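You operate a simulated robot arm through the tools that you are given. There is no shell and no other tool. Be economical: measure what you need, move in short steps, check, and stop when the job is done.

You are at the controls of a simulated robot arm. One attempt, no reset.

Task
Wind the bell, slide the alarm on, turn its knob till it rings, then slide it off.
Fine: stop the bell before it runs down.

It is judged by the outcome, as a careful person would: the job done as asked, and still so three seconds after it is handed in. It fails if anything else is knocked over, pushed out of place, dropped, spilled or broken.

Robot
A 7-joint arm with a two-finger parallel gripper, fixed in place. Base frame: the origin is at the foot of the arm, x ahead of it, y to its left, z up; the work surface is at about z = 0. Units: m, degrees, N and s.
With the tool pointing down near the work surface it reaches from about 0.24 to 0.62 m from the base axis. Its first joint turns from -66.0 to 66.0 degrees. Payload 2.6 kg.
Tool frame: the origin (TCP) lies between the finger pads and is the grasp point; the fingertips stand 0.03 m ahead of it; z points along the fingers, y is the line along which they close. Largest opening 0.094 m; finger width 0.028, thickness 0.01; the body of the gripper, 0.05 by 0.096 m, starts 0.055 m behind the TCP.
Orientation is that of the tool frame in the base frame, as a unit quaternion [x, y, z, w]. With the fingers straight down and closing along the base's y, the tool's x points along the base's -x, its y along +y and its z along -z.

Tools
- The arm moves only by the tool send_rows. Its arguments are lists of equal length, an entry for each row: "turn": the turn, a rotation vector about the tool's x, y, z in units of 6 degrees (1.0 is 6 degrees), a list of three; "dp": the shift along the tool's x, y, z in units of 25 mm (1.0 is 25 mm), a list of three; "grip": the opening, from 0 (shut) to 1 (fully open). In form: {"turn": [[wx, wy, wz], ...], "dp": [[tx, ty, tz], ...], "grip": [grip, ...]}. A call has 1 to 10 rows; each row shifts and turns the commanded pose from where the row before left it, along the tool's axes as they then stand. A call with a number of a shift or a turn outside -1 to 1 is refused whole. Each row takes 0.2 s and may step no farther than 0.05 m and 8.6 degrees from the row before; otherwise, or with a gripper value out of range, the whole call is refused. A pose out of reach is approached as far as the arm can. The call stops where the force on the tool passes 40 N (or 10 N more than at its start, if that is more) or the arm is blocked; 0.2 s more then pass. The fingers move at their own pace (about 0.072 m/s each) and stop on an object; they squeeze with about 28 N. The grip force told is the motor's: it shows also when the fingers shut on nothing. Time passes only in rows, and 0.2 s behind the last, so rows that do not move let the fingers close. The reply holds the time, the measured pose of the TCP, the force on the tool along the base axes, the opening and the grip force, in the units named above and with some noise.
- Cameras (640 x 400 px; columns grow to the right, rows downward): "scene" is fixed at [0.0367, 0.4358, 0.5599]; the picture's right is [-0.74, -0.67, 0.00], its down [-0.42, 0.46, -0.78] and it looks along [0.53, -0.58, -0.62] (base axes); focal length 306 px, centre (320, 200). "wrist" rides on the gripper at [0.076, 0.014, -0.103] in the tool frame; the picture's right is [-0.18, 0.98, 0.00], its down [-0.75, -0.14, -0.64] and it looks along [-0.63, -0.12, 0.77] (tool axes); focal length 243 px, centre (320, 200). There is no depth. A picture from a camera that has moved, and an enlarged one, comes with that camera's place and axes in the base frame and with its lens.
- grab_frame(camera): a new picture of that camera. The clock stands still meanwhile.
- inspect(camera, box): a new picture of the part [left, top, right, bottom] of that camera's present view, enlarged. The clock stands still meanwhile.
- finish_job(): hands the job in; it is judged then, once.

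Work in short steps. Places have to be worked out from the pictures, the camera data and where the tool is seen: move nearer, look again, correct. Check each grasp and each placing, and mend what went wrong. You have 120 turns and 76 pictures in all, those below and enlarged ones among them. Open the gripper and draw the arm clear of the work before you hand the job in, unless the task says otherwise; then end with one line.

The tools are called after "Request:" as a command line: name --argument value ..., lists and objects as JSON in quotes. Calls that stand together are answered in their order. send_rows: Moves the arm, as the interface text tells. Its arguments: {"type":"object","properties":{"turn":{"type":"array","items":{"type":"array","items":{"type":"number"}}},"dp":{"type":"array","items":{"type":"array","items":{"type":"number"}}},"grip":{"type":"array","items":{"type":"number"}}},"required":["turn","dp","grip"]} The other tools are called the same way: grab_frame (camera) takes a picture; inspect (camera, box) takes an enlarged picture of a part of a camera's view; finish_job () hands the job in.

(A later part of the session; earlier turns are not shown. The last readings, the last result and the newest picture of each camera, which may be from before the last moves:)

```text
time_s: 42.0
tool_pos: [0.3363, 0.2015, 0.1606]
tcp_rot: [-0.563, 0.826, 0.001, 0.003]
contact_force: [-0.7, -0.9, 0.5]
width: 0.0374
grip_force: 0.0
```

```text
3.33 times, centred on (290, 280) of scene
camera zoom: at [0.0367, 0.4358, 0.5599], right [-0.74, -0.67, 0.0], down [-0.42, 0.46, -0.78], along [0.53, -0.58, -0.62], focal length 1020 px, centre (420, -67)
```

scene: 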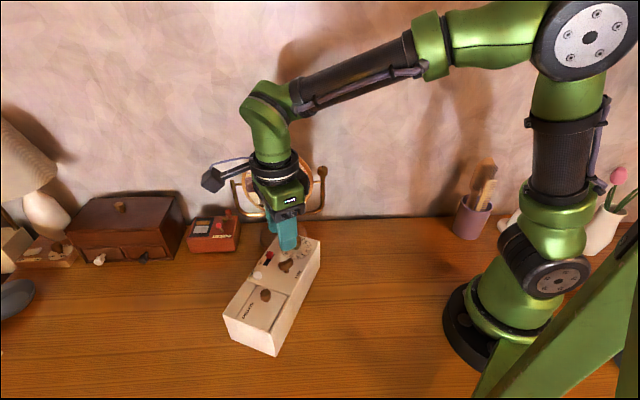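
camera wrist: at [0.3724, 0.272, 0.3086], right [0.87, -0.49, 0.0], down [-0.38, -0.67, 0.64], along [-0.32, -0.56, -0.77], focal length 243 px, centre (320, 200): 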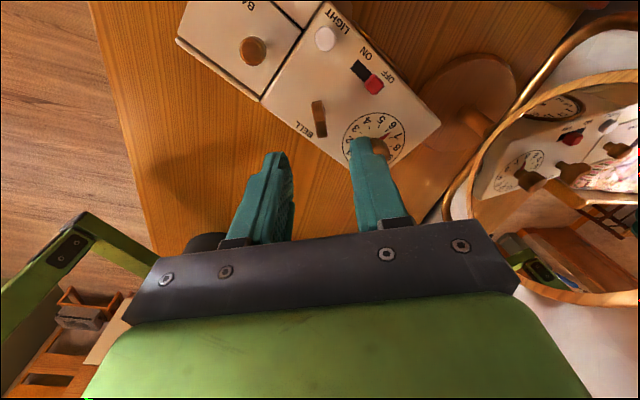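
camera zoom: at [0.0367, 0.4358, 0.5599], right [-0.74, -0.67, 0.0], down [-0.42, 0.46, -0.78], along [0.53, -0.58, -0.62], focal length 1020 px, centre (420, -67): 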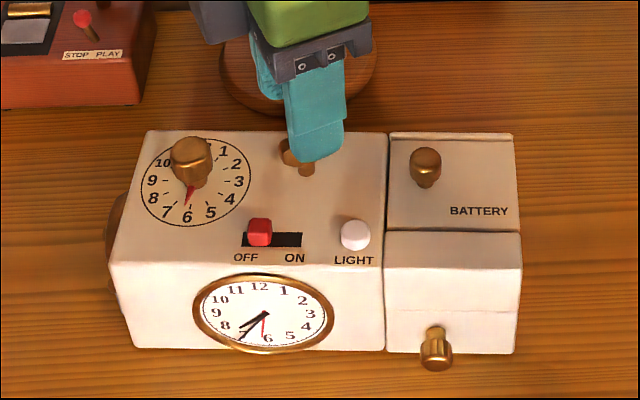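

The key kept its wound angle (~67° line). I'll shift a few mm to centre on it, descend to z ≈ 0.12 and close.

Request:
send_rows --turn '[[0, 0, 0], [0, 0, 0], [0, 0, 0], [0, 0, 0], [0, 0, 0], [0, 0, 0]]' --dp '[[-0.08, 0.05, 0.5], [0, 0, 0.5], [0, 0, 0.6], [0, 0, 0], [0, 0, 0], [0, 0, 0]]' --grip '[0.4, 0.4, 0.4, 0, 0, 0]'

Request:
inspect --camera "wrist" --box '[200, 40, 440, 220]'

```text
time_s: 43.4
tool_pos: [0.3364, 0.2068, 0.1197]
tcp_rot: [-0.564, 0.826, 0.001, 0.003]
contact_force: [4.2, 1.0, 0.4]
width: 0.0135
grip_force: 28.5
```

```text
2.22 times, centred on (320, 130) of wrist
camera zoom: at [0.2942, 0.1408, 0.2216], right [-0.85, 0.53, 0.0], down [0.4, 0.65, 0.65], along [0.34, 0.55, -0.76], focal length 539 px, centre (320, 356)
```

zoom: 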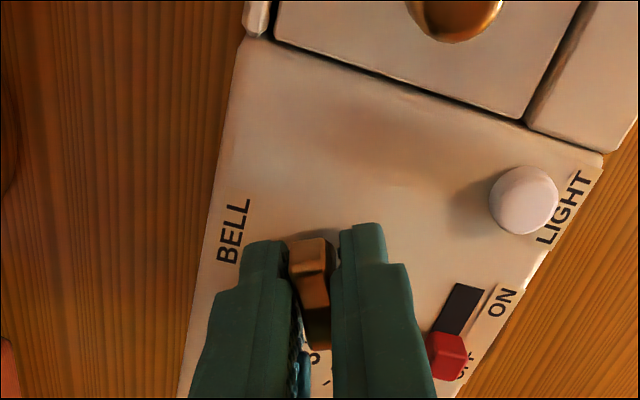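

Good grip. I'll press ~15–20 N and wind on in batches.

Request:
send_rows --turn '[[0, 0, 0], [0, 0, 0]]' --dp '[[0.02, 0.02, 0.04], [0, 0, 0.03]]' --grip '[0, 0]'

```text
time_s: 44.0
tool_pos: [0.3354, 0.2063, 0.1188]
tcp_rot: [-0.563, 0.826, 0.0, 0.004]
contact_force: [5.2, 3.6, 13.3]
width: 0.0132
grip_force: 28.1
```

Request:
send_rows --turn '[[0, 0, 0.6], [0, 0, 0.6], [0, 0, 0.6], [0, 0, 0.6], [0, 0, 0.6], [0, 0, 0.6]]' --dp '[[0, 0, 0.02], [0, 0, 0], [0, 0, 0], [0, 0, 0], [0, 0, 0], [0, 0, 0]]' --grip '[0, 0, 0, 0, 0, 0]'

Request:
inspect --camera "scene" --box '[210, 240, 370, 340]'

```text
time_s: 45.4
tool_pos: [0.3358, 0.2051, 0.1176]
tcp_rot: [-0.397, 0.918, 0.001, 0.003]
contact_force: [6.5, 1.0, 22.8]
width: 0.0134
grip_force: 28.5
```

```text
4.00 times, centred on (290, 290) of scene
camera zoom: at [0.0366, 0.4357, 0.5599], right [-0.74, -0.67, 0.0], down [-0.42, 0.46, -0.78], along [0.53, -0.58, -0.62], focal length 1224 px, centre (440, -160)
```

zoom: 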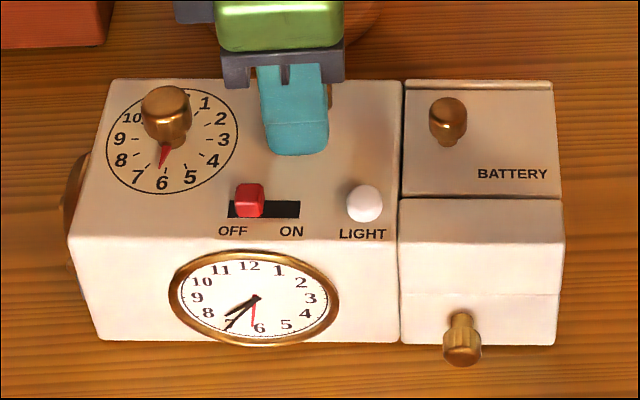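

Box steady at ~23 N. Continue 36° with no extra pressure.

Request:
send_rows --turn '[[0, 0, 0.6], [0, 0, 0.6], [0, 0, 0.6], [0, 0, 0.6], [0, 0, 0.6], [0, 0, 0.6], [0, 0, 0.6], [0, 0, 0.6], [0, 0, 0.6], [0, 0, 0.6]]' --dp '[[0, 0, 0], [0, 0, 0], [0, 0, 0], [0, 0, 0], [0, 0, 0], [0, 0, 0], [0, 0, 0], [0, 0, 0], [0, 0, 0], [0, 0, 0]]' --grip '[0, 0, 0, 0, 0, 0, 0, 0, 0, 0]'

Request:
inspect --camera "scene" --box '[210, 240, 370, 340]'

```text
time_s: 47.6
tool_pos: [0.3354, 0.2046, 0.1181]
tcp_rot: [-0.093, 0.996, 0.002, 0.003]
contact_force: [10.1, -13.3, 26.2]
width: 0.0134
grip_force: 28.3
```

```text
4.00 times, centred on (290, 290) of scene
camera zoom: at [0.0366, 0.4357, 0.5599], right [-0.74, -0.67, 0.0], down [-0.42, 0.46, -0.78], along [0.53, -0.58, -0.62], focal length 1224 px, centre (440, -160)
```

zoom: 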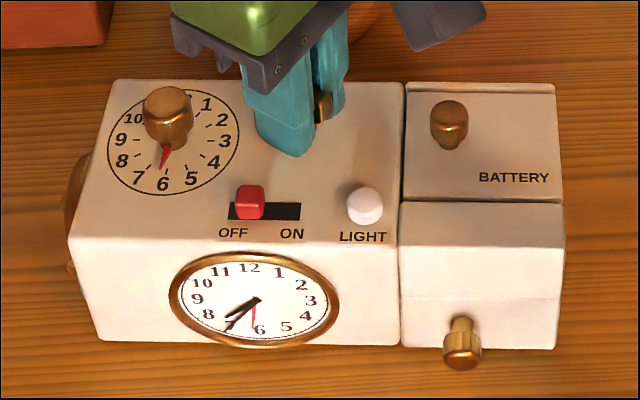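

Key ~210° wound, box nearly still. I'll relieve side load and continue 36°.

Request:
send_rows --turn '[[0, 0, 0], [0, 0, 0.6], [0, 0, 0.6], [0, 0, 0.6], [0, 0, 0.6], [0, 0, 0.6], [0, 0, 0.6], [0, 0, 0.6], [0, 0, 0.6], [0, 0, 0.6]]' --dp '[[-0.02, -0.03, 0], [0, 0, 0], [0, 0, 0], [0, 0, 0], [0, 0, 0], [0, 0, 0], [0, 0, 0], [0, 0, 0], [0, 0, 0], [0, 0, 0]]' --grip '[0, 0, 0, 0, 0, 0, 0, 0, 0, 0]'

Request:
inspect --camera "scene" --box '[210, 240, 370, 340]'

```text
time_s: 49.4
tool_pos: [0.3365, 0.2032, 0.1177]
tcp_rot: [0.119, 0.993, 0.002, 0.001]
contact_force: [-1.7, -0.7, 2.7]
width: 0.0136
grip_force: 27.7
stopped in row 9: the force on the tool passed its limit (the readings are from after the stop); the commanded pose is now the measured one
```

```text
4.00 times, centred on (290, 290) of scene
camera zoom: at [0.0366, 0.4358, 0.5599], right [-0.74, -0.67, 0.0], down [-0.42, 0.46, -0.78], along [0.53, -0.58, -0.62], focal length 1224 px, centre (440, -160)
```

zoom: 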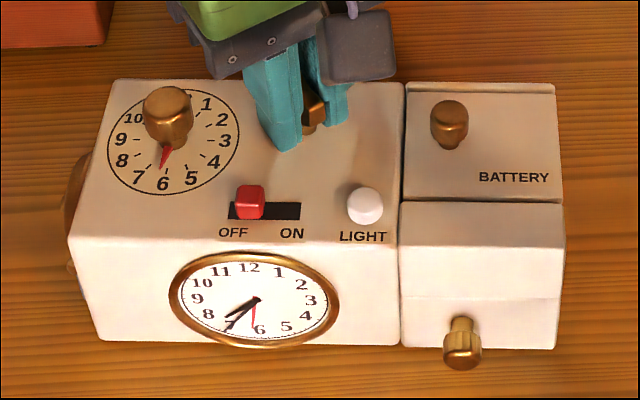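

Limit tripped but the key is now ~235°. Continuing with a lighter press.

Request:
send_rows --turn '[[0, 0, 0.6], [0, 0, 0.6], [0, 0, 0.6], [0, 0, 0.6], [0, 0, 0.6], [0, 0, 0.6], [0, 0, 0.6]]' --dp '[[0, 0, 0.025], [0, 0, 0], [0, 0, 0], [0, 0, 0], [0, 0, -0.005], [0, 0, -0.005], [0, 0, -0.005]]' --grip '[0, 0, 0, 0, 0, 0, 0]'

Request:
inspect --camera "scene" --box '[210, 240, 370, 340]'

```text
time_s: 51.0
tool_pos: [0.3358, 0.2043, 0.1173]
tcp_rot: [0.334, 0.943, 0.001, 0.001]
contact_force: [-14.2, -11.2, 22.8]
width: 0.0133
grip_force: 28.0
```

```text
4.00 times, centred on (290, 290) of scene
camera zoom: at [0.0365, 0.4357, 0.5599], right [-0.74, -0.67, 0.0], down [-0.42, 0.46, -0.78], along [0.53, -0.58, -0.62], focal length 1224 px, centre (440, -160)
```

zoom: 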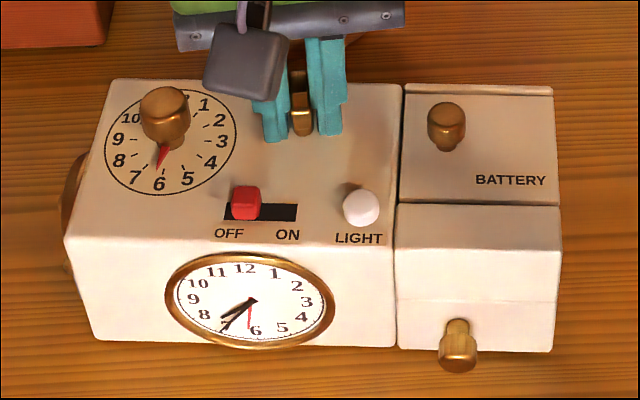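

~260° wound. Relieving the side load and continuing.

Request:
send_rows --turn '[[0, 0, 0.6], [0, 0, 0.6], [0, 0, 0.6], [0, 0, 0.6], [0, 0, 0.6], [0, 0, 0.6], [0, 0, 0.6], [0, 0, 0.6]]' --dp '[[0.01, -0.035, 0], [0, 0, 0], [0, 0, -0.003], [0, 0, -0.003], [0, 0, -0.003], [0, 0, -0.003], [0, 0, -0.003], [0, 0, -0.003]]' --grip '[0, 0, 0, 0, 0, 0, 0, 0]'

Request:
inspect --camera "scene" --box '[210, 240, 370, 340]'

```text
time_s: 52.8
tool_pos: [0.3357, 0.2022, 0.1182]
tcp_rot: [0.558, 0.83, 0.003, 0.0]
contact_force: [-0.9, -5.7, 13.0]
width: 0.0133
grip_force: 28.3
```

```text
4.00 times, centred on (290, 290) of scene
camera zoom: at [0.0366, 0.4357, 0.5599], right [-0.74, -0.67, 0.0], down [-0.42, 0.46, -0.78], along [0.53, -0.58, -0.62], focal length 1224 px, centre (440, -160)
```

zoom: 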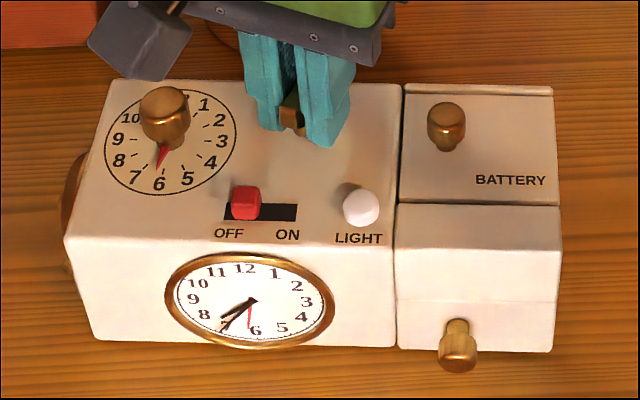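

~290° wound, box steady. Another ~40°.

Request:
send_rows --turn '[[0, 0, 0.6], [0, 0, 0.6], [0, 0, 0.6], [0, 0, 0.6], [0, 0, 0.6], [0, 0, 0.6], [0, 0, 0.6], [0, 0, 0.6], [0, 0, 0.6], [0, 0, 0.6]]' --dp '[[0, 0, 0.01], [0, 0, 0], [0, 0, -0.002], [0, 0, -0.002], [0, 0, -0.002], [0, 0, -0.002], [0, 0, -0.002], [0, 0, -0.002], [0, 0, -0.002], [0, 0, -0.002]]' --grip '[0, 0, 0, 0, 0, 0, 0, 0, 0, 0]'

Request:
inspect --camera "scene" --box '[210, 240, 370, 340]'

```text
time_s: 55.0
tool_pos: [0.3363, 0.2034, 0.1179]
tcp_rot: [0.787, 0.617, 0.003, 0.0]
contact_force: [-0.6, 4.5, -0.5]
width: 0.0136
grip_force: 28.1
```

```text
4.00 times, centred on (290, 290) of scene
camera zoom: at [0.0367, 0.4358, 0.5599], right [-0.74, -0.67, 0.0], down [-0.42, 0.46, -0.78], along [0.53, -0.58, -0.62], focal length 1224 px, centre (440, -160)
```

zoom: 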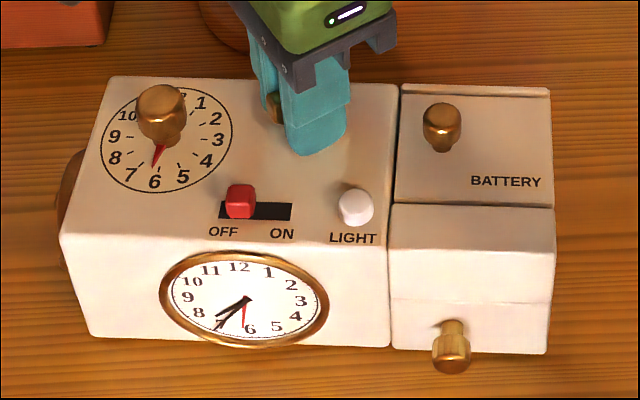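

~325° wound; the box crept only ~2°. I'll do one more stroke: release, rotate back 180° and regrip.

Request:
send_rows --turn '[[0, 0, 0], [0, 0, 0], [0, 0, 0], [0, 0, 0], [0, 0, -1], [0, 0, -1], [0, 0, -1], [0, 0, -1], [0, 0, -1], [0, 0, -1]]' --dp '[[0, 0, 0], [0, 0, 0], [0, 0, -0.8], [0, 0, -0.8], [0, 0, 0], [0, 0, 0], [0, 0, 0], [0, 0, 0], [0, 0, 0], [0, 0, 0]]' --grip '[0.4, 0.4, 0.4, 0.4, 0.4, 0.4, 0.4, 0.4, 0.4, 0.4]'

Request:
send_rows --turn '[[0, 0, -1], [0, 0, -1], [0, 0, -1], [0, 0, -1], [0, 0, -1], [0, 0, -1], [0, 0, -1], [0, 0, -1], [0, 0, -1], [0, 0, -1]]' --dp '[[0, 0, 0], [0, 0, 0], [0, 0, 0], [0, 0, 0], [0, 0, 0], [0, 0, 0], [0, 0, 0], [0, 0, 0], [0, 0, 0], [0, 0, 0]]' --grip '[0.4, 0.4, 0.4, 0.4, 0.4, 0.4, 0.4, 0.4, 0.4, 0.4]'

Request:
send_rows --turn '[[0, 0, -1], [0, 0, -1], [0, 0, -1], [0, 0, -1], [0, 0, -1], [0, 0, -1], [0, 0, -1], [0, 0, -1], [0, 0, -1], [0, 0, -1]]' --dp '[[0, 0, 0], [0, 0, 0], [0, 0, 0], [0, 0, 0], [0, 0, 0], [0, 0, 0], [0, 0, 0], [0, 0, 0], [0, 0, 0], [0, 0, 0]]' --grip '[0.4, 0.4, 0.4, 0.4, 0.4, 0.4, 0.4, 0.4, 0.4, 0.4]'

Request:
send_rows --turn '[[0, 0, -1], [0, 0, -1], [0, 0, -1], [0, 0, -1], [0, 0, 0]]' --dp '[[0, 0, 0], [0, 0, 0], [0, 0, 0], [0, 0, 0], [0, 0, 0]]' --grip '[0.4, 0.4, 0.4, 0.4, 0.4]'

Request:
inspect --camera "wrist" --box '[200, 40, 440, 220]'

```text
time_s: 57.2
tool_pos: [0.3363, 0.2035, 0.1599]
tcp_rot: [0.556, 0.831, 0.002, 0.001]
contact_force: [0.1, 0.1, 0.8]
width: 0.0375
grip_force: 0.0
```

```text
time_s: 59.4
tool_pos: [0.3365, 0.203, 0.1591]
tcp_rot: [0.066, 0.998, 0.001, 0.002]
contact_force: [-0.5, 0.4, 0.5]
width: 0.0376
grip_force: 0.1
```

```text
time_s: 61.6
tool_pos: [0.3349, 0.2029, 0.1575]
tcp_rot: [-0.441, 0.897, 0.0, 0.002]
contact_force: [0.3, -0.6, 0.4]
width: 0.0376
grip_force: 0.0
```

```text
time_s: 62.8
tool_pos: [0.3351, 0.2036, 0.1587]
tcp_rot: [-0.618, 0.786, 0.001, 0.002]
contact_force: [0.0, 0.3, 0.9]
width: 0.0376
grip_force: 0.0
```

```text
2.22 times, centred on (320, 130) of wrist
camera zoom: at [0.3022, 0.1325, 0.261], right [-0.91, 0.41, 0.0], down [0.31, 0.7, 0.65], along [0.27, 0.59, -0.76], focal length 539 px, centre (320, 356)
```

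zoom: 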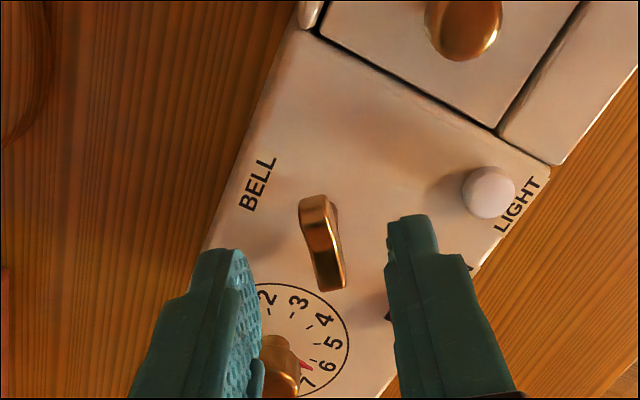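

The key is aligned with the tool again (~77°). Descend, centre and close, then press.

Request:
send_rows --turn '[[0, 0, 0], [0, 0, 0], [0, 0, 0], [0, 0, 0], [0, 0, 0], [0, 0, 0], [0, 0, 0], [0, 0, 0]]' --dp '[[-0.11, 0, 0.5], [0, 0, 0.5], [0, 0, 0.56], [0, 0, 0], [0, 0, 0], [0, 0, 0], [0, 0, 0.04], [0, 0, 0.03]]' --grip '[0.4, 0.4, 0.4, 0, 0, 0, 0, 0]'

```text
time_s: 64.6
tool_pos: [0.3368, 0.2054, 0.1187]
tcp_rot: [-0.617, 0.787, 0.001, 0.003]
contact_force: [-7.5, -6.1, 21.6]
width: 0.0135
grip_force: 27.7
```

Gripped and pressing ~22 N. Winding 36° on, relieving the side load.

Request:
send_rows --turn '[[0, 0, 0], [0, 0, 0.6], [0, 0, 0.6], [0, 0, 0.6], [0, 0, 0.6], [0, 0, 0.6], [0, 0, 0.6], [0, 0, 0.6], [0, 0, 0.6], [0, 0, 0.6]]' --dp '[[0.015, 0.015, 0], [0, 0, 0], [0, 0, 0], [0, 0, 0], [0, 0, 0], [0, 0, 0], [0, 0, 0], [0, 0, 0], [0, 0, 0], [0, 0, 0]]' --grip '[0, 0, 0, 0, 0, 0, 0, 0, 0, 0]'

Request:
inspect --camera "scene" --box '[210, 240, 370, 340]'

```text
time_s: 66.8
tool_pos: [0.3357, 0.2051, 0.119]
tcp_rot: [-0.372, 0.928, 0.001, 0.003]
contact_force: [-5.4, 8.2, 26.9]
width: 0.0135
grip_force: 27.9
```

```text
4.00 times, centred on (290, 290) of scene
camera zoom: at [0.0365, 0.4357, 0.5599], right [-0.74, -0.67, 0.0], down [-0.42, 0.46, -0.78], along [0.53, -0.58, -0.62], focal length 1224 px, centre (440, -160)
```

zoom: 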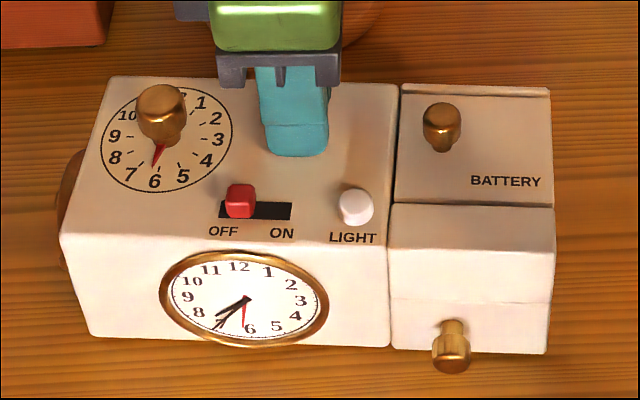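

Steady; key ≈ 355°. Continue another ~50°.

Request:
send_rows --turn '[[0, 0, 0.6], [0, 0, 0.6], [0, 0, 0.6], [0, 0, 0.6], [0, 0, 0.6], [0, 0, 0.6], [0, 0, 0.6], [0, 0, 0.6], [0, 0, 0.6], [0, 0, 0.6]]' --dp '[[0, 0, -0.005], [0, 0, 0], [0, 0, 0], [0, 0, 0], [0, 0, 0], [0, 0, 0], [0, 0, 0], [0, 0, 0], [0, 0, 0], [0, 0, 0]]' --grip '[0, 0, 0, 0, 0, 0, 0, 0, 0, 0]'

Request:
send_rows --turn '[[0, 0, 0.6], [0, 0, 0.6], [0, 0, 0.6], [0, 0, 0.6]]' --dp '[[-0.01, -0.02, 0], [0, 0, 0], [0, 0, 0], [0, 0, 0]]' --grip '[0, 0, 0, 0]'

Request:
inspect --camera "scene" --box '[210, 240, 370, 340]'

```text
time_s: 69.0
tool_pos: [0.335, 0.2056, 0.1177]
tcp_rot: [-0.067, 0.998, 0.002, 0.001]
contact_force: [4.3, -6.2, 13.3]
width: 0.0131
grip_force: 27.9
```

```text
time_s: 70.0
tool_pos: [0.3344, 0.2068, 0.1179]
tcp_rot: [0.056, 0.998, 0.002, 0.001]
contact_force: [-11.0, -5.6, 18.9]
width: 0.0143
grip_force: 27.9
```

```text
4.00 times, centred on (290, 290) of scene
camera zoom: at [0.0366, 0.4357, 0.5599], right [-0.74, -0.67, 0.0], down [-0.42, 0.46, -0.78], along [0.53, -0.58, -0.62], focal length 1224 px, centre (440, -160)
```

zoom: 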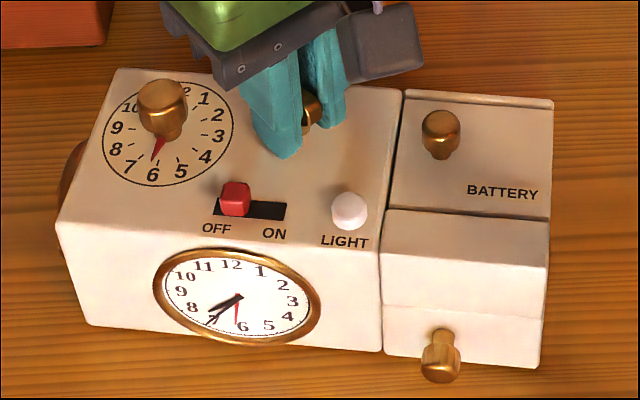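

The box has started to turn (~6°) — the spring is now stiff after ~400°, so winding is done. I'll ease the pressure and swing the box back ~6° with the ratcheted key.

Request:
send_rows --turn '[[0, 0, 0], [0, 0, -0.4], [0, 0, -0.4], [0, 0, -0.4], [0, 0, 0]]' --dp '[[0, 0, -0.06], [0, 0, 0], [0, 0, 0], [0, 0, 0], [0, 0, 0]]' --grip '[0, 0, 0, 0, 0]'

Request:
inspect --camera "scene" --box '[210, 240, 370, 340]'

```text
time_s: 71.2
tool_pos: [0.3352, 0.2039, 0.1197]
tcp_rot: [-0.007, 1.0, 0.002, 0.001]
contact_force: [-0.6, 0.7, -0.7]
width: 0.0134
grip_force: 27.9
```

```text
4.00 times, centred on (290, 290) of scene
camera zoom: at [0.0367, 0.4358, 0.5598], right [-0.74, -0.67, 0.0], down [-0.42, 0.46, -0.78], along [0.53, -0.58, -0.62], focal length 1224 px, centre (440, -160)
```

zoom: 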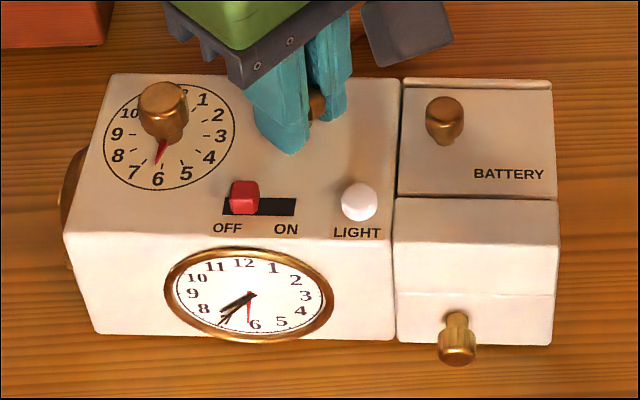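

Box is back at its original heading and fully wound. I'll release the key, rise, yaw to −49° (fingers closing along the slider's travel) and move over the red switch at about (0.319, 0.2535).

Request:
send_rows --turn '[[0, 0, 0], [0, 0, 0], [0, 0, 0], [0, 0, 0], [0, 0, 1], [0, 0, 1], [0, 0, 1], [0, 0, 1], [0, 0, 1], [0, 0, 1]]' --dp '[[0, 0, 0], [0, 0, 0], [0, 0, -0.8], [0, 0, -0.8], [0, 0, 0], [0, 0, 0], [0, 0, 0], [0, 0, 0], [0, 0, 0], [0, 0, 0]]' --grip '[0.4, 0.4, 0.4, 0.4, 0.4, 0.4, 0.4, 0.4, 0.4, 0.4]'

Request:
send_rows --turn '[[0, 0, 1], [0, 0, 1], [0, 0, 0.35], [0, 0, 0], [0, 0, 0]]' --dp '[[0, 0, 0], [0, 0, 0], [0, 0, 0], [0.95, 0.41, 0], [0.95, 0.41, 0]]' --grip '[0.3, 0.3, 0.3, 0.3, 0.3]'

Request:
inspect --camera "wrist" --box '[200, 40, 440, 220]'

Request:
inspect --camera "scene" --box '[210, 240, 370, 340]'

```text
time_s: 73.4
tool_pos: [0.335, 0.2053, 0.1587]
tcp_rot: [0.304, 0.953, 0.003, 0.001]
contact_force: [0.3, -0.3, 0.3]
width: 0.0375
grip_force: 0.1
```

```text
time_s: 74.6
tool_pos: [0.3213, 0.2554, 0.1592]
tcp_rot: [0.418, 0.909, 0.002, 0.001]
contact_force: [0.2, -0.9, 1.5]
width: 0.0283
grip_force: 0.1
```

```text
2.22 times, centred on (320, 130) of wrist
camera zoom: at [0.2804, 0.3229, 0.2626], right [0.87, 0.5, 0.0], down [0.38, -0.67, 0.64], along [0.32, -0.55, -0.77], focal length 539 px, centre (320, 356)
```

zoom: 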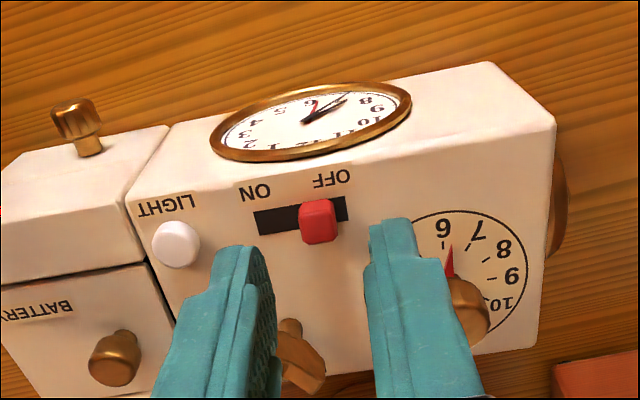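

```text
4.00 times, centred on (290, 290) of scene
camera zoom: at [0.0367, 0.4357, 0.5599], right [-0.74, -0.67, 0.0], down [-0.42, 0.46, -0.78], along [0.53, -0.58, -0.62], focal length 1224 px, centre (440, -160)
```

zoom: 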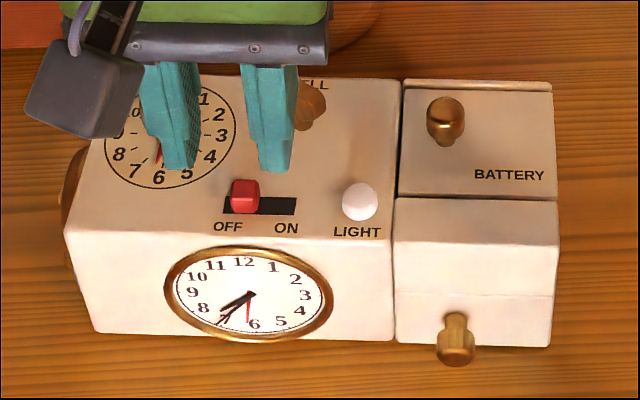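

The switch is centred between the fingers in the wrist view. I'll descend to TCP z ≈ 0.122 (tips ~3 mm above the top plate) and look.

Request:
send_rows --turn '[[0, 0, 0], [0, 0, 0], [0, 0, 0], [0, 0, 0]]' --dp '[[0, 0, 0.5], [0, 0, 0.5], [0, 0, 0.3], [0, 0, 0.18]]' --grip '[0.3, 0.3, 0.3, 0.3]'

Request:
inspect --camera "wrist" --box '[200, 40, 440, 220]'

Request:
inspect --camera "scene" --box '[210, 240, 370, 340]'

```text
time_s: 75.6
tool_pos: [0.3202, 0.2535, 0.1239]
tcp_rot: [0.418, 0.909, 0.003, 0.002]
contact_force: [-0.4, 0.2, -0.2]
width: 0.0282
grip_force: 0.0
```

```text
2.22 times, centred on (320, 130) of wrist
camera zoom: at [0.2803, 0.3214, 0.2254], right [0.87, 0.5, 0.0], down [0.38, -0.67, 0.64], along [0.32, -0.55, -0.77], focal length 539 px, centre (320, 356)
```

zoom: 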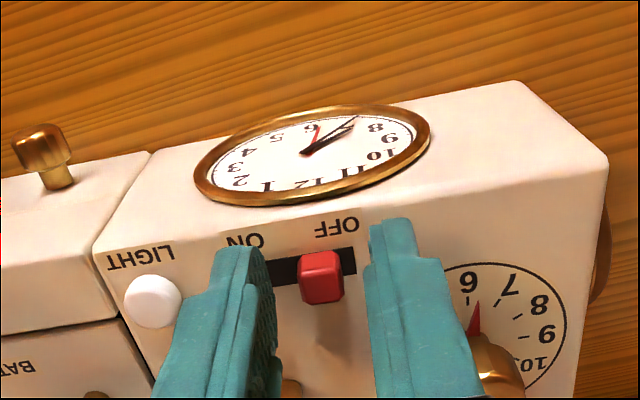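

```text
4.00 times, centred on (290, 290) of scene
camera zoom: at [0.0367, 0.4358, 0.5599], right [-0.74, -0.67, 0.0], down [-0.42, 0.46, -0.78], along [0.53, -0.58, -0.62], focal length 1224 px, centre (440, -160)
```

zoom: 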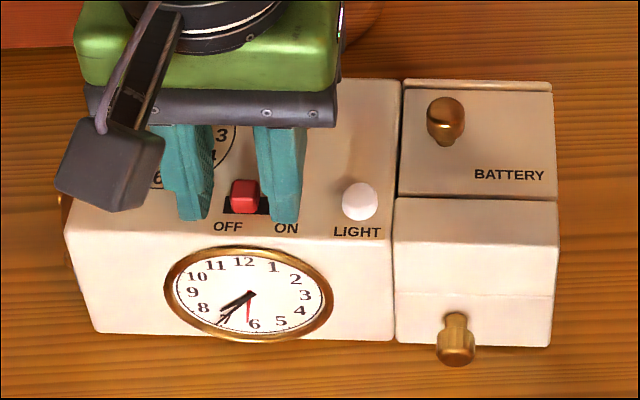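

Fingers straddle the slider. I'll lower 1.5 mm, close loosely to ~14 mm and push it ~15 mm toward ON.

Request:
send_rows --turn '[[0, 0, 0], [0, 0, 0], [0, 0, 0], [0, 0, 0], [0, 0, 0], [0, 0, 0]]' --dp '[[0, 0, 0.06], [0, 0, 0], [0, -0.15, 0], [0, -0.15, 0], [0, -0.15, 0], [0, -0.15, 0]]' --grip '[0.15, 0.15, 0.15, 0.15, 0.15, 0.15]'

Request:
inspect --camera "scene" --box '[210, 240, 370, 340]'

```text
time_s: 77.0
tool_pos: [0.3098, 0.2436, 0.1223]
tcp_rot: [0.418, 0.908, 0.003, 0.002]
contact_force: [1.7, 1.4, 1.4]
width: 0.0154
grip_force: 1.2
```

```text
4.00 times, centred on (290, 290) of scene
camera zoom: at [0.0367, 0.4358, 0.5599], right [-0.74, -0.67, 0.0], down [-0.42, 0.46, -0.78], along [0.53, -0.58, -0.62], focal length 1224 px, centre (440, -160)
```

zoom: 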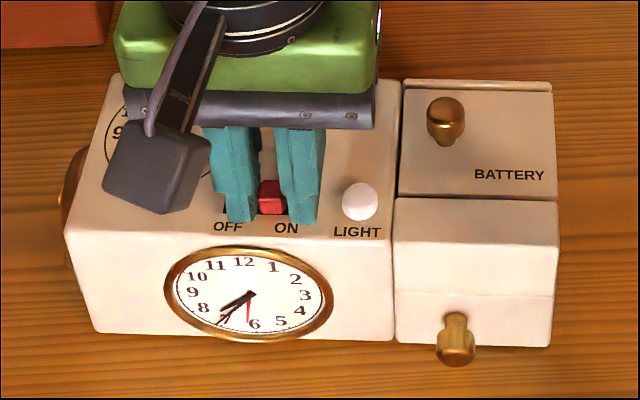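

The slider moved ~12 mm and the box hasn't shifted. About 4 mm of slot remains; pushing on gently.

Request:
send_rows --turn '[[0, 0, 0], [0, 0, 0], [0, 0, 0]]' --dp '[[0, -0.08, 0], [0, -0.08, 0], [0, -0.04, 0]]' --grip '[0.15, 0.15, 0.15]'

Request:
inspect --camera "scene" --box '[210, 240, 370, 340]'

```text
time_s: 77.8
tool_pos: [0.3066, 0.2408, 0.1193]
tcp_rot: [0.418, 0.909, 0.002, 0.0]
contact_force: [4.8, 3.4, 1.2]
width: 0.0177
grip_force: 2.7
```

```text
4.00 times, centred on (290, 290) of scene
camera zoom: at [0.0367, 0.4357, 0.5599], right [-0.74, -0.67, 0.0], down [-0.42, 0.46, -0.78], along [0.53, -0.58, -0.62], focal length 1224 px, centre (440, -160)
```

zoom: 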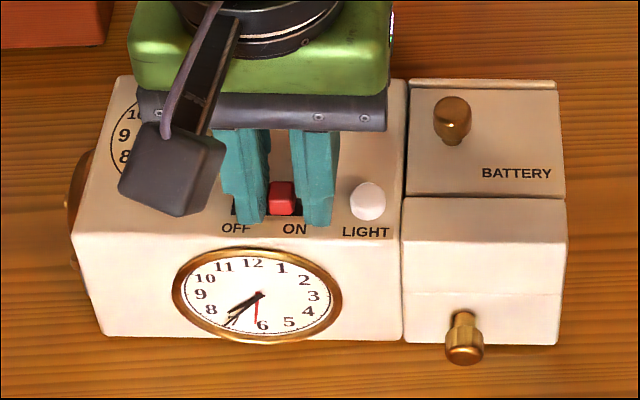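

The slider has hit its ON end (the box nudged ~3 mm). I'll back off 2 mm, open slightly, rise and look.

Request:
send_rows --turn '[[0, 0, 0], [0, 0, 0], [0, 0, 0], [0, 0, 0], [0, 0, 0]]' --dp '[[0, 0.08, 0], [0, 0, 0], [0, 0, -0.6], [0, 0, -0.8], [0, 0, 0]]' --grip '[0.2, 0.25, 0.3, 0.3, 0.3]'

Request:
inspect --camera "wrist" --box '[200, 40, 440, 220]'

```text
time_s: 79.0
tool_pos: [0.3075, 0.2407, 0.156]
tcp_rot: [0.418, 0.909, 0.002, 0.001]
contact_force: [0.2, 0.2, -0.1]
width: 0.0283
grip_force: 0.1
```

```text
2.22 times, centred on (320, 130) of wrist
camera zoom: at [0.266, 0.3095, 0.2584], right [0.87, 0.5, 0.0], down [0.38, -0.67, 0.64], along [0.32, -0.55, -0.77], focal length 539 px, centre (320, 356)
```

zoom: 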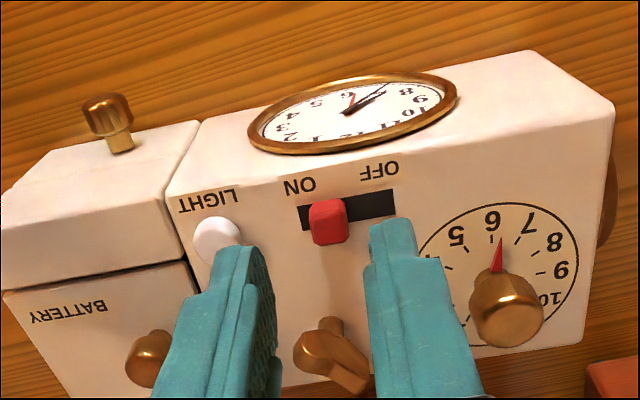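

The switch is ON. Next, the dial knob near (0.373, 0.253): I'll move over it while yawing to −5°, so that a ~43° clockwise turn ends at the switch's yaw.

Request:
send_rows --turn '[[0, 0, 0], [0, 0, 0], [0, 0, 0], [0, 0, -1], [0, 0, -1], [0, 0, -1], [0, 0, -1], [0, 0, -1], [0, 0, -1], [0, 0, -1]]' --dp '[[-0.45, 0.77, -0.2], [-0.45, 0.77, -0.2], [-0.44, 0.76, 0], [0, 0, 0], [0, 0, 0], [0, 0, 0], [0, 0, 0], [0, 0, 0], [0, 0, 0], [0, 0, 0]]' --grip '[0.45, 0.45, 0.45, 0.45, 0.45, 0.45, 0.45, 0.45, 0.45, 0.45]'

Request:
inspect --camera "wrist" --box '[200, 40, 440, 220]'

Request:
inspect --camera "scene" --box '[210, 220, 370, 340]'

```text
time_s: 81.2
tool_pos: [0.371, 0.2546, 0.1661]
tcp_rot: [0.064, 0.998, 0.002, 0.002]
contact_force: [0.4, 0.4, 0.8]
width: 0.0425
grip_force: 0.2
```

```text
2.22 times, centred on (320, 130) of wrist
camera zoom: at [0.2964, 0.2786, 0.2687], right [0.31, 0.95, 0.0], down [0.73, -0.24, 0.64], along [0.61, -0.2, -0.77], focal length 539 px, centre (320, 356)
```

zoom: 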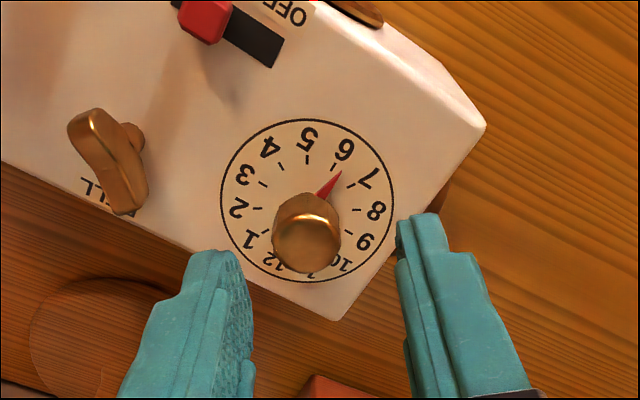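

```text
3.33 times, centred on (290, 280) of scene
camera zoom: at [0.0367, 0.4358, 0.5599], right [-0.74, -0.67, 0.0], down [-0.42, 0.46, -0.78], along [0.53, -0.58, -0.62], focal length 1020 px, centre (420, -67)
```

zoom: 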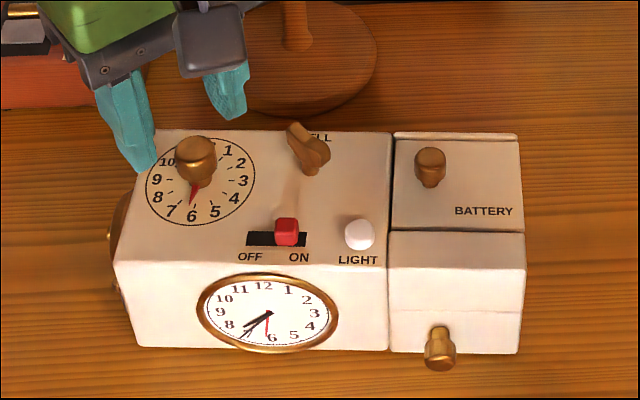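

Knob centre is about (0.3745, 0.249). I'll correct ~5 mm and lower to TCP z ≈ 0.127.

Request:
send_rows --turn '[[0, 0, 0], [0, 0, 0], [0, 0, 0], [0, 0, 0]]' --dp '[[-0.17, -0.18, 0.3], [0, 0, 0.5], [0, 0, 0.5], [0, 0, 0.26]]' --grip '[0.45, 0.45, 0.45, 0.45]'

Request:
inspect --camera "wrist" --box '[200, 40, 440, 220]'

```text
time_s: 82.2
tool_pos: [0.3754, 0.2508, 0.127]
tcp_rot: [0.064, 0.998, 0.001, 0.002]
contact_force: [0.7, -0.4, 0.3]
width: 0.0419
grip_force: 0.0
```

```text
2.22 times, centred on (320, 130) of wrist
camera zoom: at [0.3004, 0.2744, 0.23], right [0.31, 0.95, 0.0], down [0.73, -0.24, 0.64], along [0.61, -0.2, -0.77], focal length 539 px, centre (320, 356)
```

zoom: 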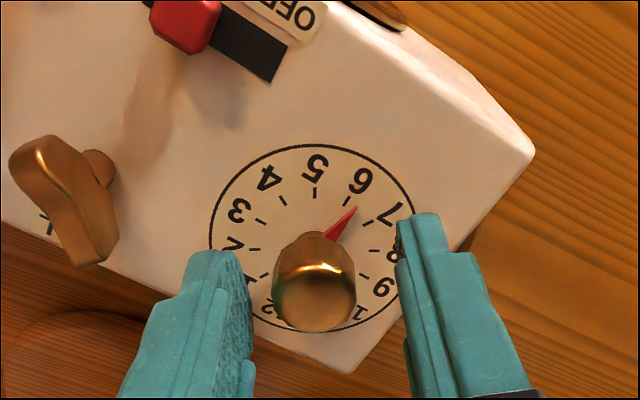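

Nicely centred. Closing on the knob.

Request:
send_rows --turn '[[0, 0, 0], [0, 0, 0], [0, 0, 0]]' --dp '[[0.04, -0.05, 0], [0, 0, 0], [0, 0, 0]]' --grip '[0.1, 0, 0]'

Request:
inspect --camera "scene" --box '[210, 240, 370, 340]'

```text
time_s: 83.0
tool_pos: [0.3745, 0.2506, 0.1268]
tcp_rot: [0.065, 0.998, 0.003, 0.002]
contact_force: [3.1, 0.9, 0.4]
width: 0.0217
grip_force: 27.6
```

```text
4.00 times, centred on (290, 290) of scene
camera zoom: at [0.0367, 0.4358, 0.5599], right [-0.74, -0.67, 0.0], down [-0.42, 0.46, -0.78], along [0.53, -0.58, -0.62], focal length 1224 px, centre (440, -160)
```

zoom: 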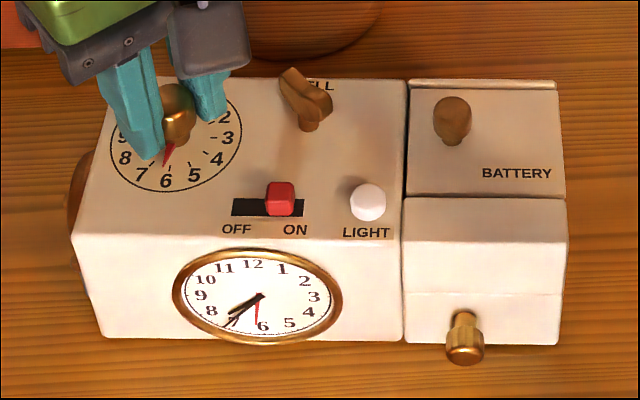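

Knob held (21.7 mm), box unmoved. Turning 12° clockwise (toward 7) and checking.

Request:
send_rows --turn '[[0, 0, 0.7], [0, 0, 0.7], [0, 0, 0.6]]' --dp '[[0, 0, 0], [0, 0, 0], [0, 0, 0]]' --grip '[0, 0, 0]'

Request:
inspect --camera "scene" --box '[210, 240, 370, 340]'

```text
time_s: 83.8
tool_pos: [0.3737, 0.2489, 0.1274]
tcp_rot: [0.169, 0.986, 0.002, 0.001]
contact_force: [1.3, 1.7, 0.1]
width: 0.0212
grip_force: 28.4
```

```text
4.00 times, centred on (290, 290) of scene
camera zoom: at [0.0367, 0.4358, 0.5599], right [-0.74, -0.67, 0.0], down [-0.42, 0.46, -0.78], along [0.53, -0.58, -0.62], focal length 1224 px, centre (440, -160)
```

zoom: 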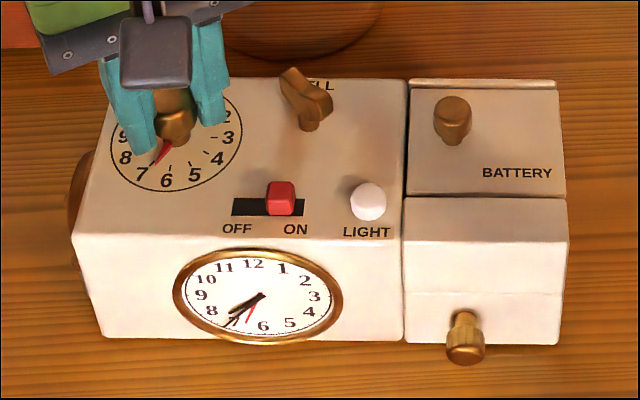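

Pointer is at ~6.6 and the alarm hand follows; hour hand is near 7.6. Another 15°.

Request:
send_rows --turn '[[0, 0, 0.7], [0, 0, 0.7], [0, 0, 0.7], [0, 0, 0.4]]' --dp '[[0, 0, 0], [0, 0, 0], [0, 0, 0], [0, 0, 0]]' --grip '[0, 0, 0, 0]'

Request:
inspect --camera "scene" --box '[210, 240, 370, 340]'

```text
time_s: 84.8
tool_pos: [0.3736, 0.2479, 0.1283]
tcp_rot: [0.296, 0.955, 0.002, 0.002]
contact_force: [2.4, 0.8, 0.5]
width: 0.0214
grip_force: 28.3
```

```text
4.00 times, centred on (290, 290) of scene
camera zoom: at [0.0367, 0.4358, 0.5599], right [-0.74, -0.67, 0.0], down [-0.42, 0.46, -0.78], along [0.53, -0.58, -0.62], focal length 1224 px, centre (440, -160)
```

zoom: 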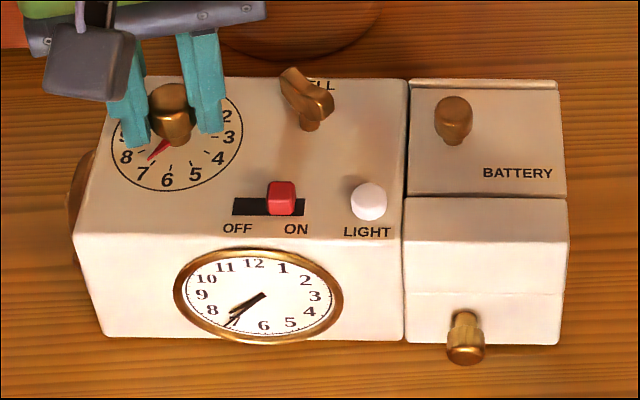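

Pointer ~7.1. Small step of 8° and look for signs of ringing.

Request:
send_rows --turn '[[0, 0, 0.7], [0, 0, 0.6]]' --dp '[[0, 0, 0], [0, 0, 0]]' --grip '[0, 0]'

Request:
inspect --camera "scene" --box '[210, 240, 370, 340]'

```text
time_s: 85.4
tool_pos: [0.3742, 0.2489, 0.127]
tcp_rot: [0.361, 0.933, 0.002, 0.001]
contact_force: [-0.1, 1.7, 3.9]
width: 0.0215
grip_force: 28.0
```

```text
4.00 times, centred on (290, 290) of scene
camera zoom: at [0.0366, 0.4357, 0.5599], right [-0.74, -0.67, 0.0], down [-0.42, 0.46, -0.78], along [0.53, -0.58, -0.62], focal length 1224 px, centre (440, -160)
```

zoom: 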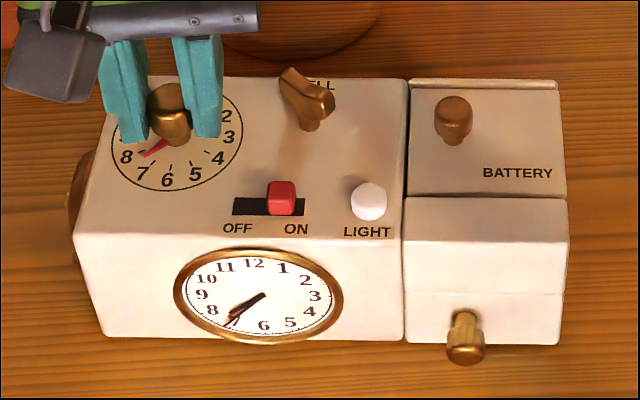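

Pointer ~7.35, not there yet. Another 5°.

Request:
send_rows --turn '[[0, 0, 0.45], [0, 0, 0.4]]' --dp '[[0, 0, 0], [0, 0, 0]]' --grip '[0, 0]'

Request:
inspect --camera "scene" --box '[210, 240, 370, 340]'

```text
time_s: 86.0
tool_pos: [0.3749, 0.2485, 0.1274]
tcp_rot: [0.401, 0.916, 0.002, 0.0]
contact_force: [0.0, 4.3, 5.4]
width: 0.021
grip_force: 28.3
```

```text
4.00 times, centred on (290, 290) of scene
camera zoom: at [0.0366, 0.4357, 0.5599], right [-0.74, -0.67, 0.0], down [-0.42, 0.46, -0.78], along [0.53, -0.58, -0.62], focal length 1224 px, centre (440, -160)
```

zoom: 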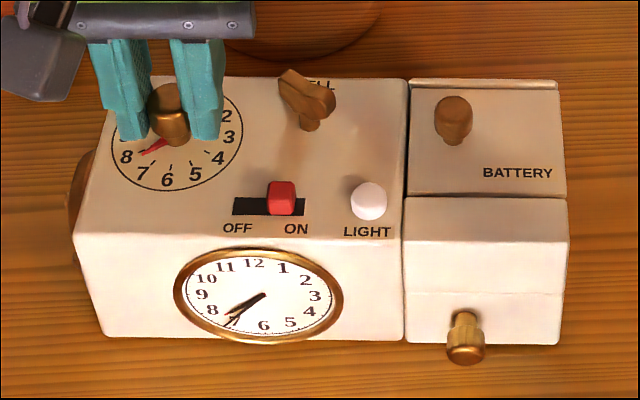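

The key has begun unwinding — the bell is ringing. I'll release the knob, rise and go over the switch straight away.

Request:
send_rows --turn '[[0, 0, 0], [0, 0, 0], [0, 0, 0], [0, 0, 0], [0, 0, 0], [0, 0, 0.2]]' --dp '[[0, 0, 0], [0, 0, -0.7], [0, 0, -0.7], [0.53, -0.7, 0], [0.53, -0.7, 0], [0.54, -0.68, 0.2]]' --grip '[0.32, 0.32, 0.32, 0.32, 0.32, 0.32]'

Request:
inspect --camera "wrist" --box '[200, 40, 440, 220]'

```text
time_s: 87.4
tool_pos: [0.31, 0.241, 0.1573]
tcp_rot: [0.411, 0.912, 0.003, 0.001]
contact_force: [0.2, -0.1, -0.3]
width: 0.0299
grip_force: 0.2
```

```text
2.22 times, centred on (320, 130) of wrist
camera zoom: at [0.2684, 0.3087, 0.2597], right [0.86, 0.51, 0.01], down [0.39, -0.66, 0.64], along [0.33, -0.55, -0.77], focal length 539 px, centre (320, 356)
```

zoom: 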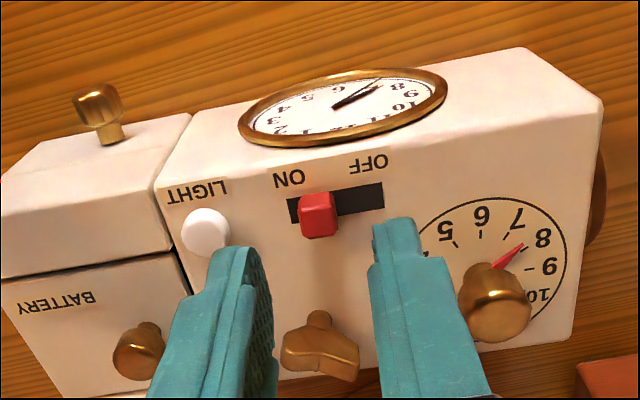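

The key has unwound further; the switch is centred between the fingers. Descend, close loosely and push toward OFF ~15 mm.

Request:
send_rows --turn '[[0, 0, 0], [0, 0, 0], [0, 0, 0], [0, 0, 0], [0, 0, 0], [0, 0, 0]]' --dp '[[0, 0, 0.7], [0, 0, 0.68], [0, 0.1, 0], [0, 0.17, 0], [0, 0.17, 0], [0, 0.17, 0]]' --grip '[0.32, 0.2, 0.15, 0.15, 0.15, 0.15]'

Request:
inspect --camera "scene" --box '[210, 240, 370, 340]'

```text
time_s: 88.8
tool_pos: [0.3201, 0.2521, 0.1226]
tcp_rot: [0.411, 0.912, 0.001, 0.001]
contact_force: [-4.6, -2.6, 2.2]
width: 0.0171
grip_force: 2.8
```

```text
4.00 times, centred on (290, 290) of scene
camera zoom: at [0.0366, 0.4357, 0.5599], right [-0.74, -0.67, 0.0], down [-0.42, 0.46, -0.78], along [0.53, -0.58, -0.62], focal length 1224 px, centre (440, -160)
```

zoom: 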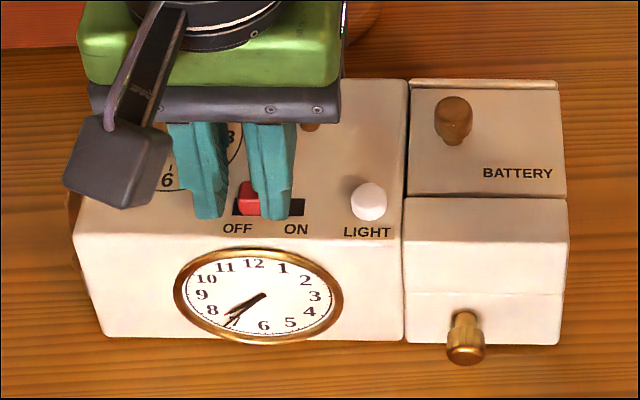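

The slider is at about its OFF position. I'll push 3 mm more to seat it (any nudge also returns the box to its original spot), then back off and rise.

Request:
send_rows --turn '[[0, 0, 0], [0, 0, 0], [0, 0, 0], [0, 0, 0], [0, 0, 0], [0, 0, 0]]' --dp '[[0, 0.06, 0], [0, 0.06, 0], [0, -0.08, 0], [0, 0, 0], [0, 0, -0.7], [0, 0, -0.7]]' --grip '[0.15, 0.15, 0.2, 0.25, 0.3, 0.3]'

Request:
inspect --camera "wrist" --box '[200, 40, 440, 220]'

```text
time_s: 90.2
tool_pos: [0.321, 0.2542, 0.1573]
tcp_rot: [0.411, 0.912, 0.001, 0.0]
contact_force: [0.2, 0.8, -0.2]
width: 0.0282
grip_force: 0.0
```

```text
2.22 times, centred on (320, 130) of wrist
camera zoom: at [0.2797, 0.3201, 0.2604], right [0.86, 0.51, 0.0], down [0.39, -0.66, 0.64], along [0.33, -0.55, -0.77], focal length 539 px, centre (320, 356)
```

zoom: 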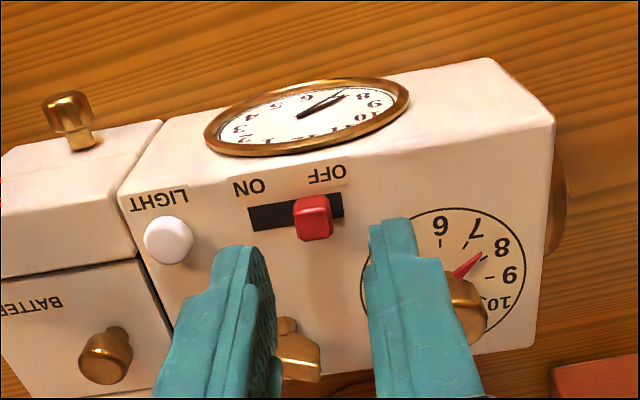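

The slider reads OFF. I'll rise clear and take two looks some time apart to confirm the key has stopped unwinding.

Request:
send_rows --turn '[[0, 0, 0], [0, 0, 0], [0, 0, 0], [0, 0, 0], [0, 0, 0], [0, 0, 0]]' --dp '[[0, 0, -0.9], [0, 0, -0.9], [0, 0, -0.9], [0, 0, -0.9], [0, 0, -0.9], [0, 0, 0]]' --grip '[0.4, 0.5, 0.5, 0.5, 0.5, 0.5]'

Request:
inspect --camera "scene" --box '[210, 240, 370, 340]'

Request:
send_rows --turn '[[0, 0, 0], [0, 0, 0], [0, 0, 0], [0, 0, 0], [0, 0, 0], [0, 0, 0], [0, 0, 0], [0, 0, 0], [0, 0, 0], [0, 0, 0]]' --dp '[[0, 0, -0.5], [0, 0, -0.5], [0, 0, 0], [0, 0, 0], [0, 0, 0], [0, 0, 0], [0, 0, 0], [0, 0, 0], [0, 0, 0], [0, 0, 0]]' --grip '[0.6, 0.6, 0.6, 0.6, 0.6, 0.6, 0.6, 0.6, 0.6, 0.6]'

Request:
inspect --camera "scene" --box '[210, 240, 370, 340]'

```text
time_s: 91.6
tool_pos: [0.3199, 0.2535, 0.2706]
tcp_rot: [0.411, 0.912, 0.002, 0.001]
contact_force: [0.9, 0.3, 0.3]
width: 0.0471
grip_force: 0.2
```

```text
4.00 times, centred on (290, 290) of scene
camera zoom: at [0.0367, 0.4358, 0.5599], right [-0.74, -0.67, 0.0], down [-0.42, 0.46, -0.78], along [0.53, -0.58, -0.62], focal length 1224 px, centre (440, -160)
```

zoom: 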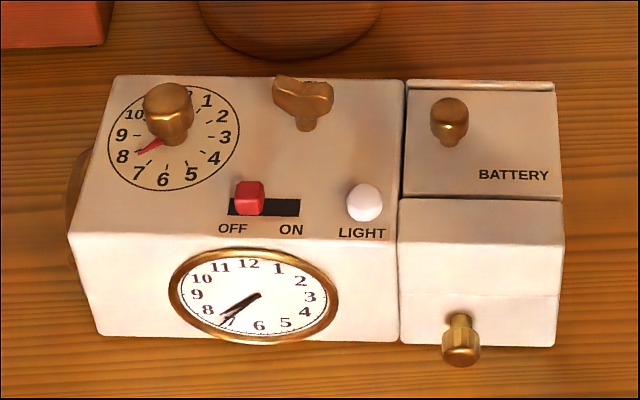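

```text
time_s: 93.8
tool_pos: [0.3202, 0.2514, 0.2955]
tcp_rot: [0.411, 0.912, 0.002, 0.002]
contact_force: [-0.5, 0.9, -0.4]
width: 0.0562
grip_force: 0.0
```

```text
4.00 times, centred on (290, 290) of scene
camera zoom: at [0.0367, 0.4358, 0.5599], right [-0.74, -0.67, 0.0], down [-0.42, 0.46, -0.78], along [0.53, -0.58, -0.62], focal length 1224 px, centre (440, -160)
```

zoom: 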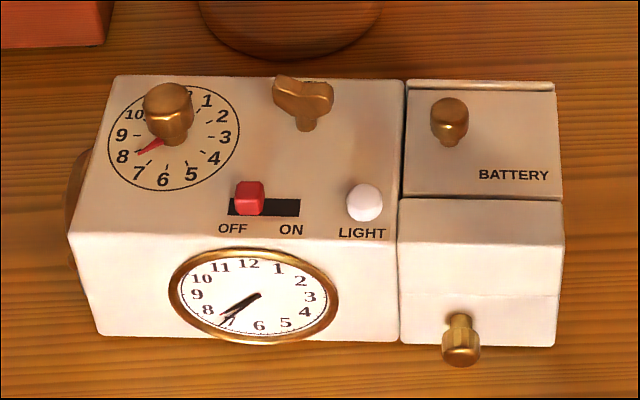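

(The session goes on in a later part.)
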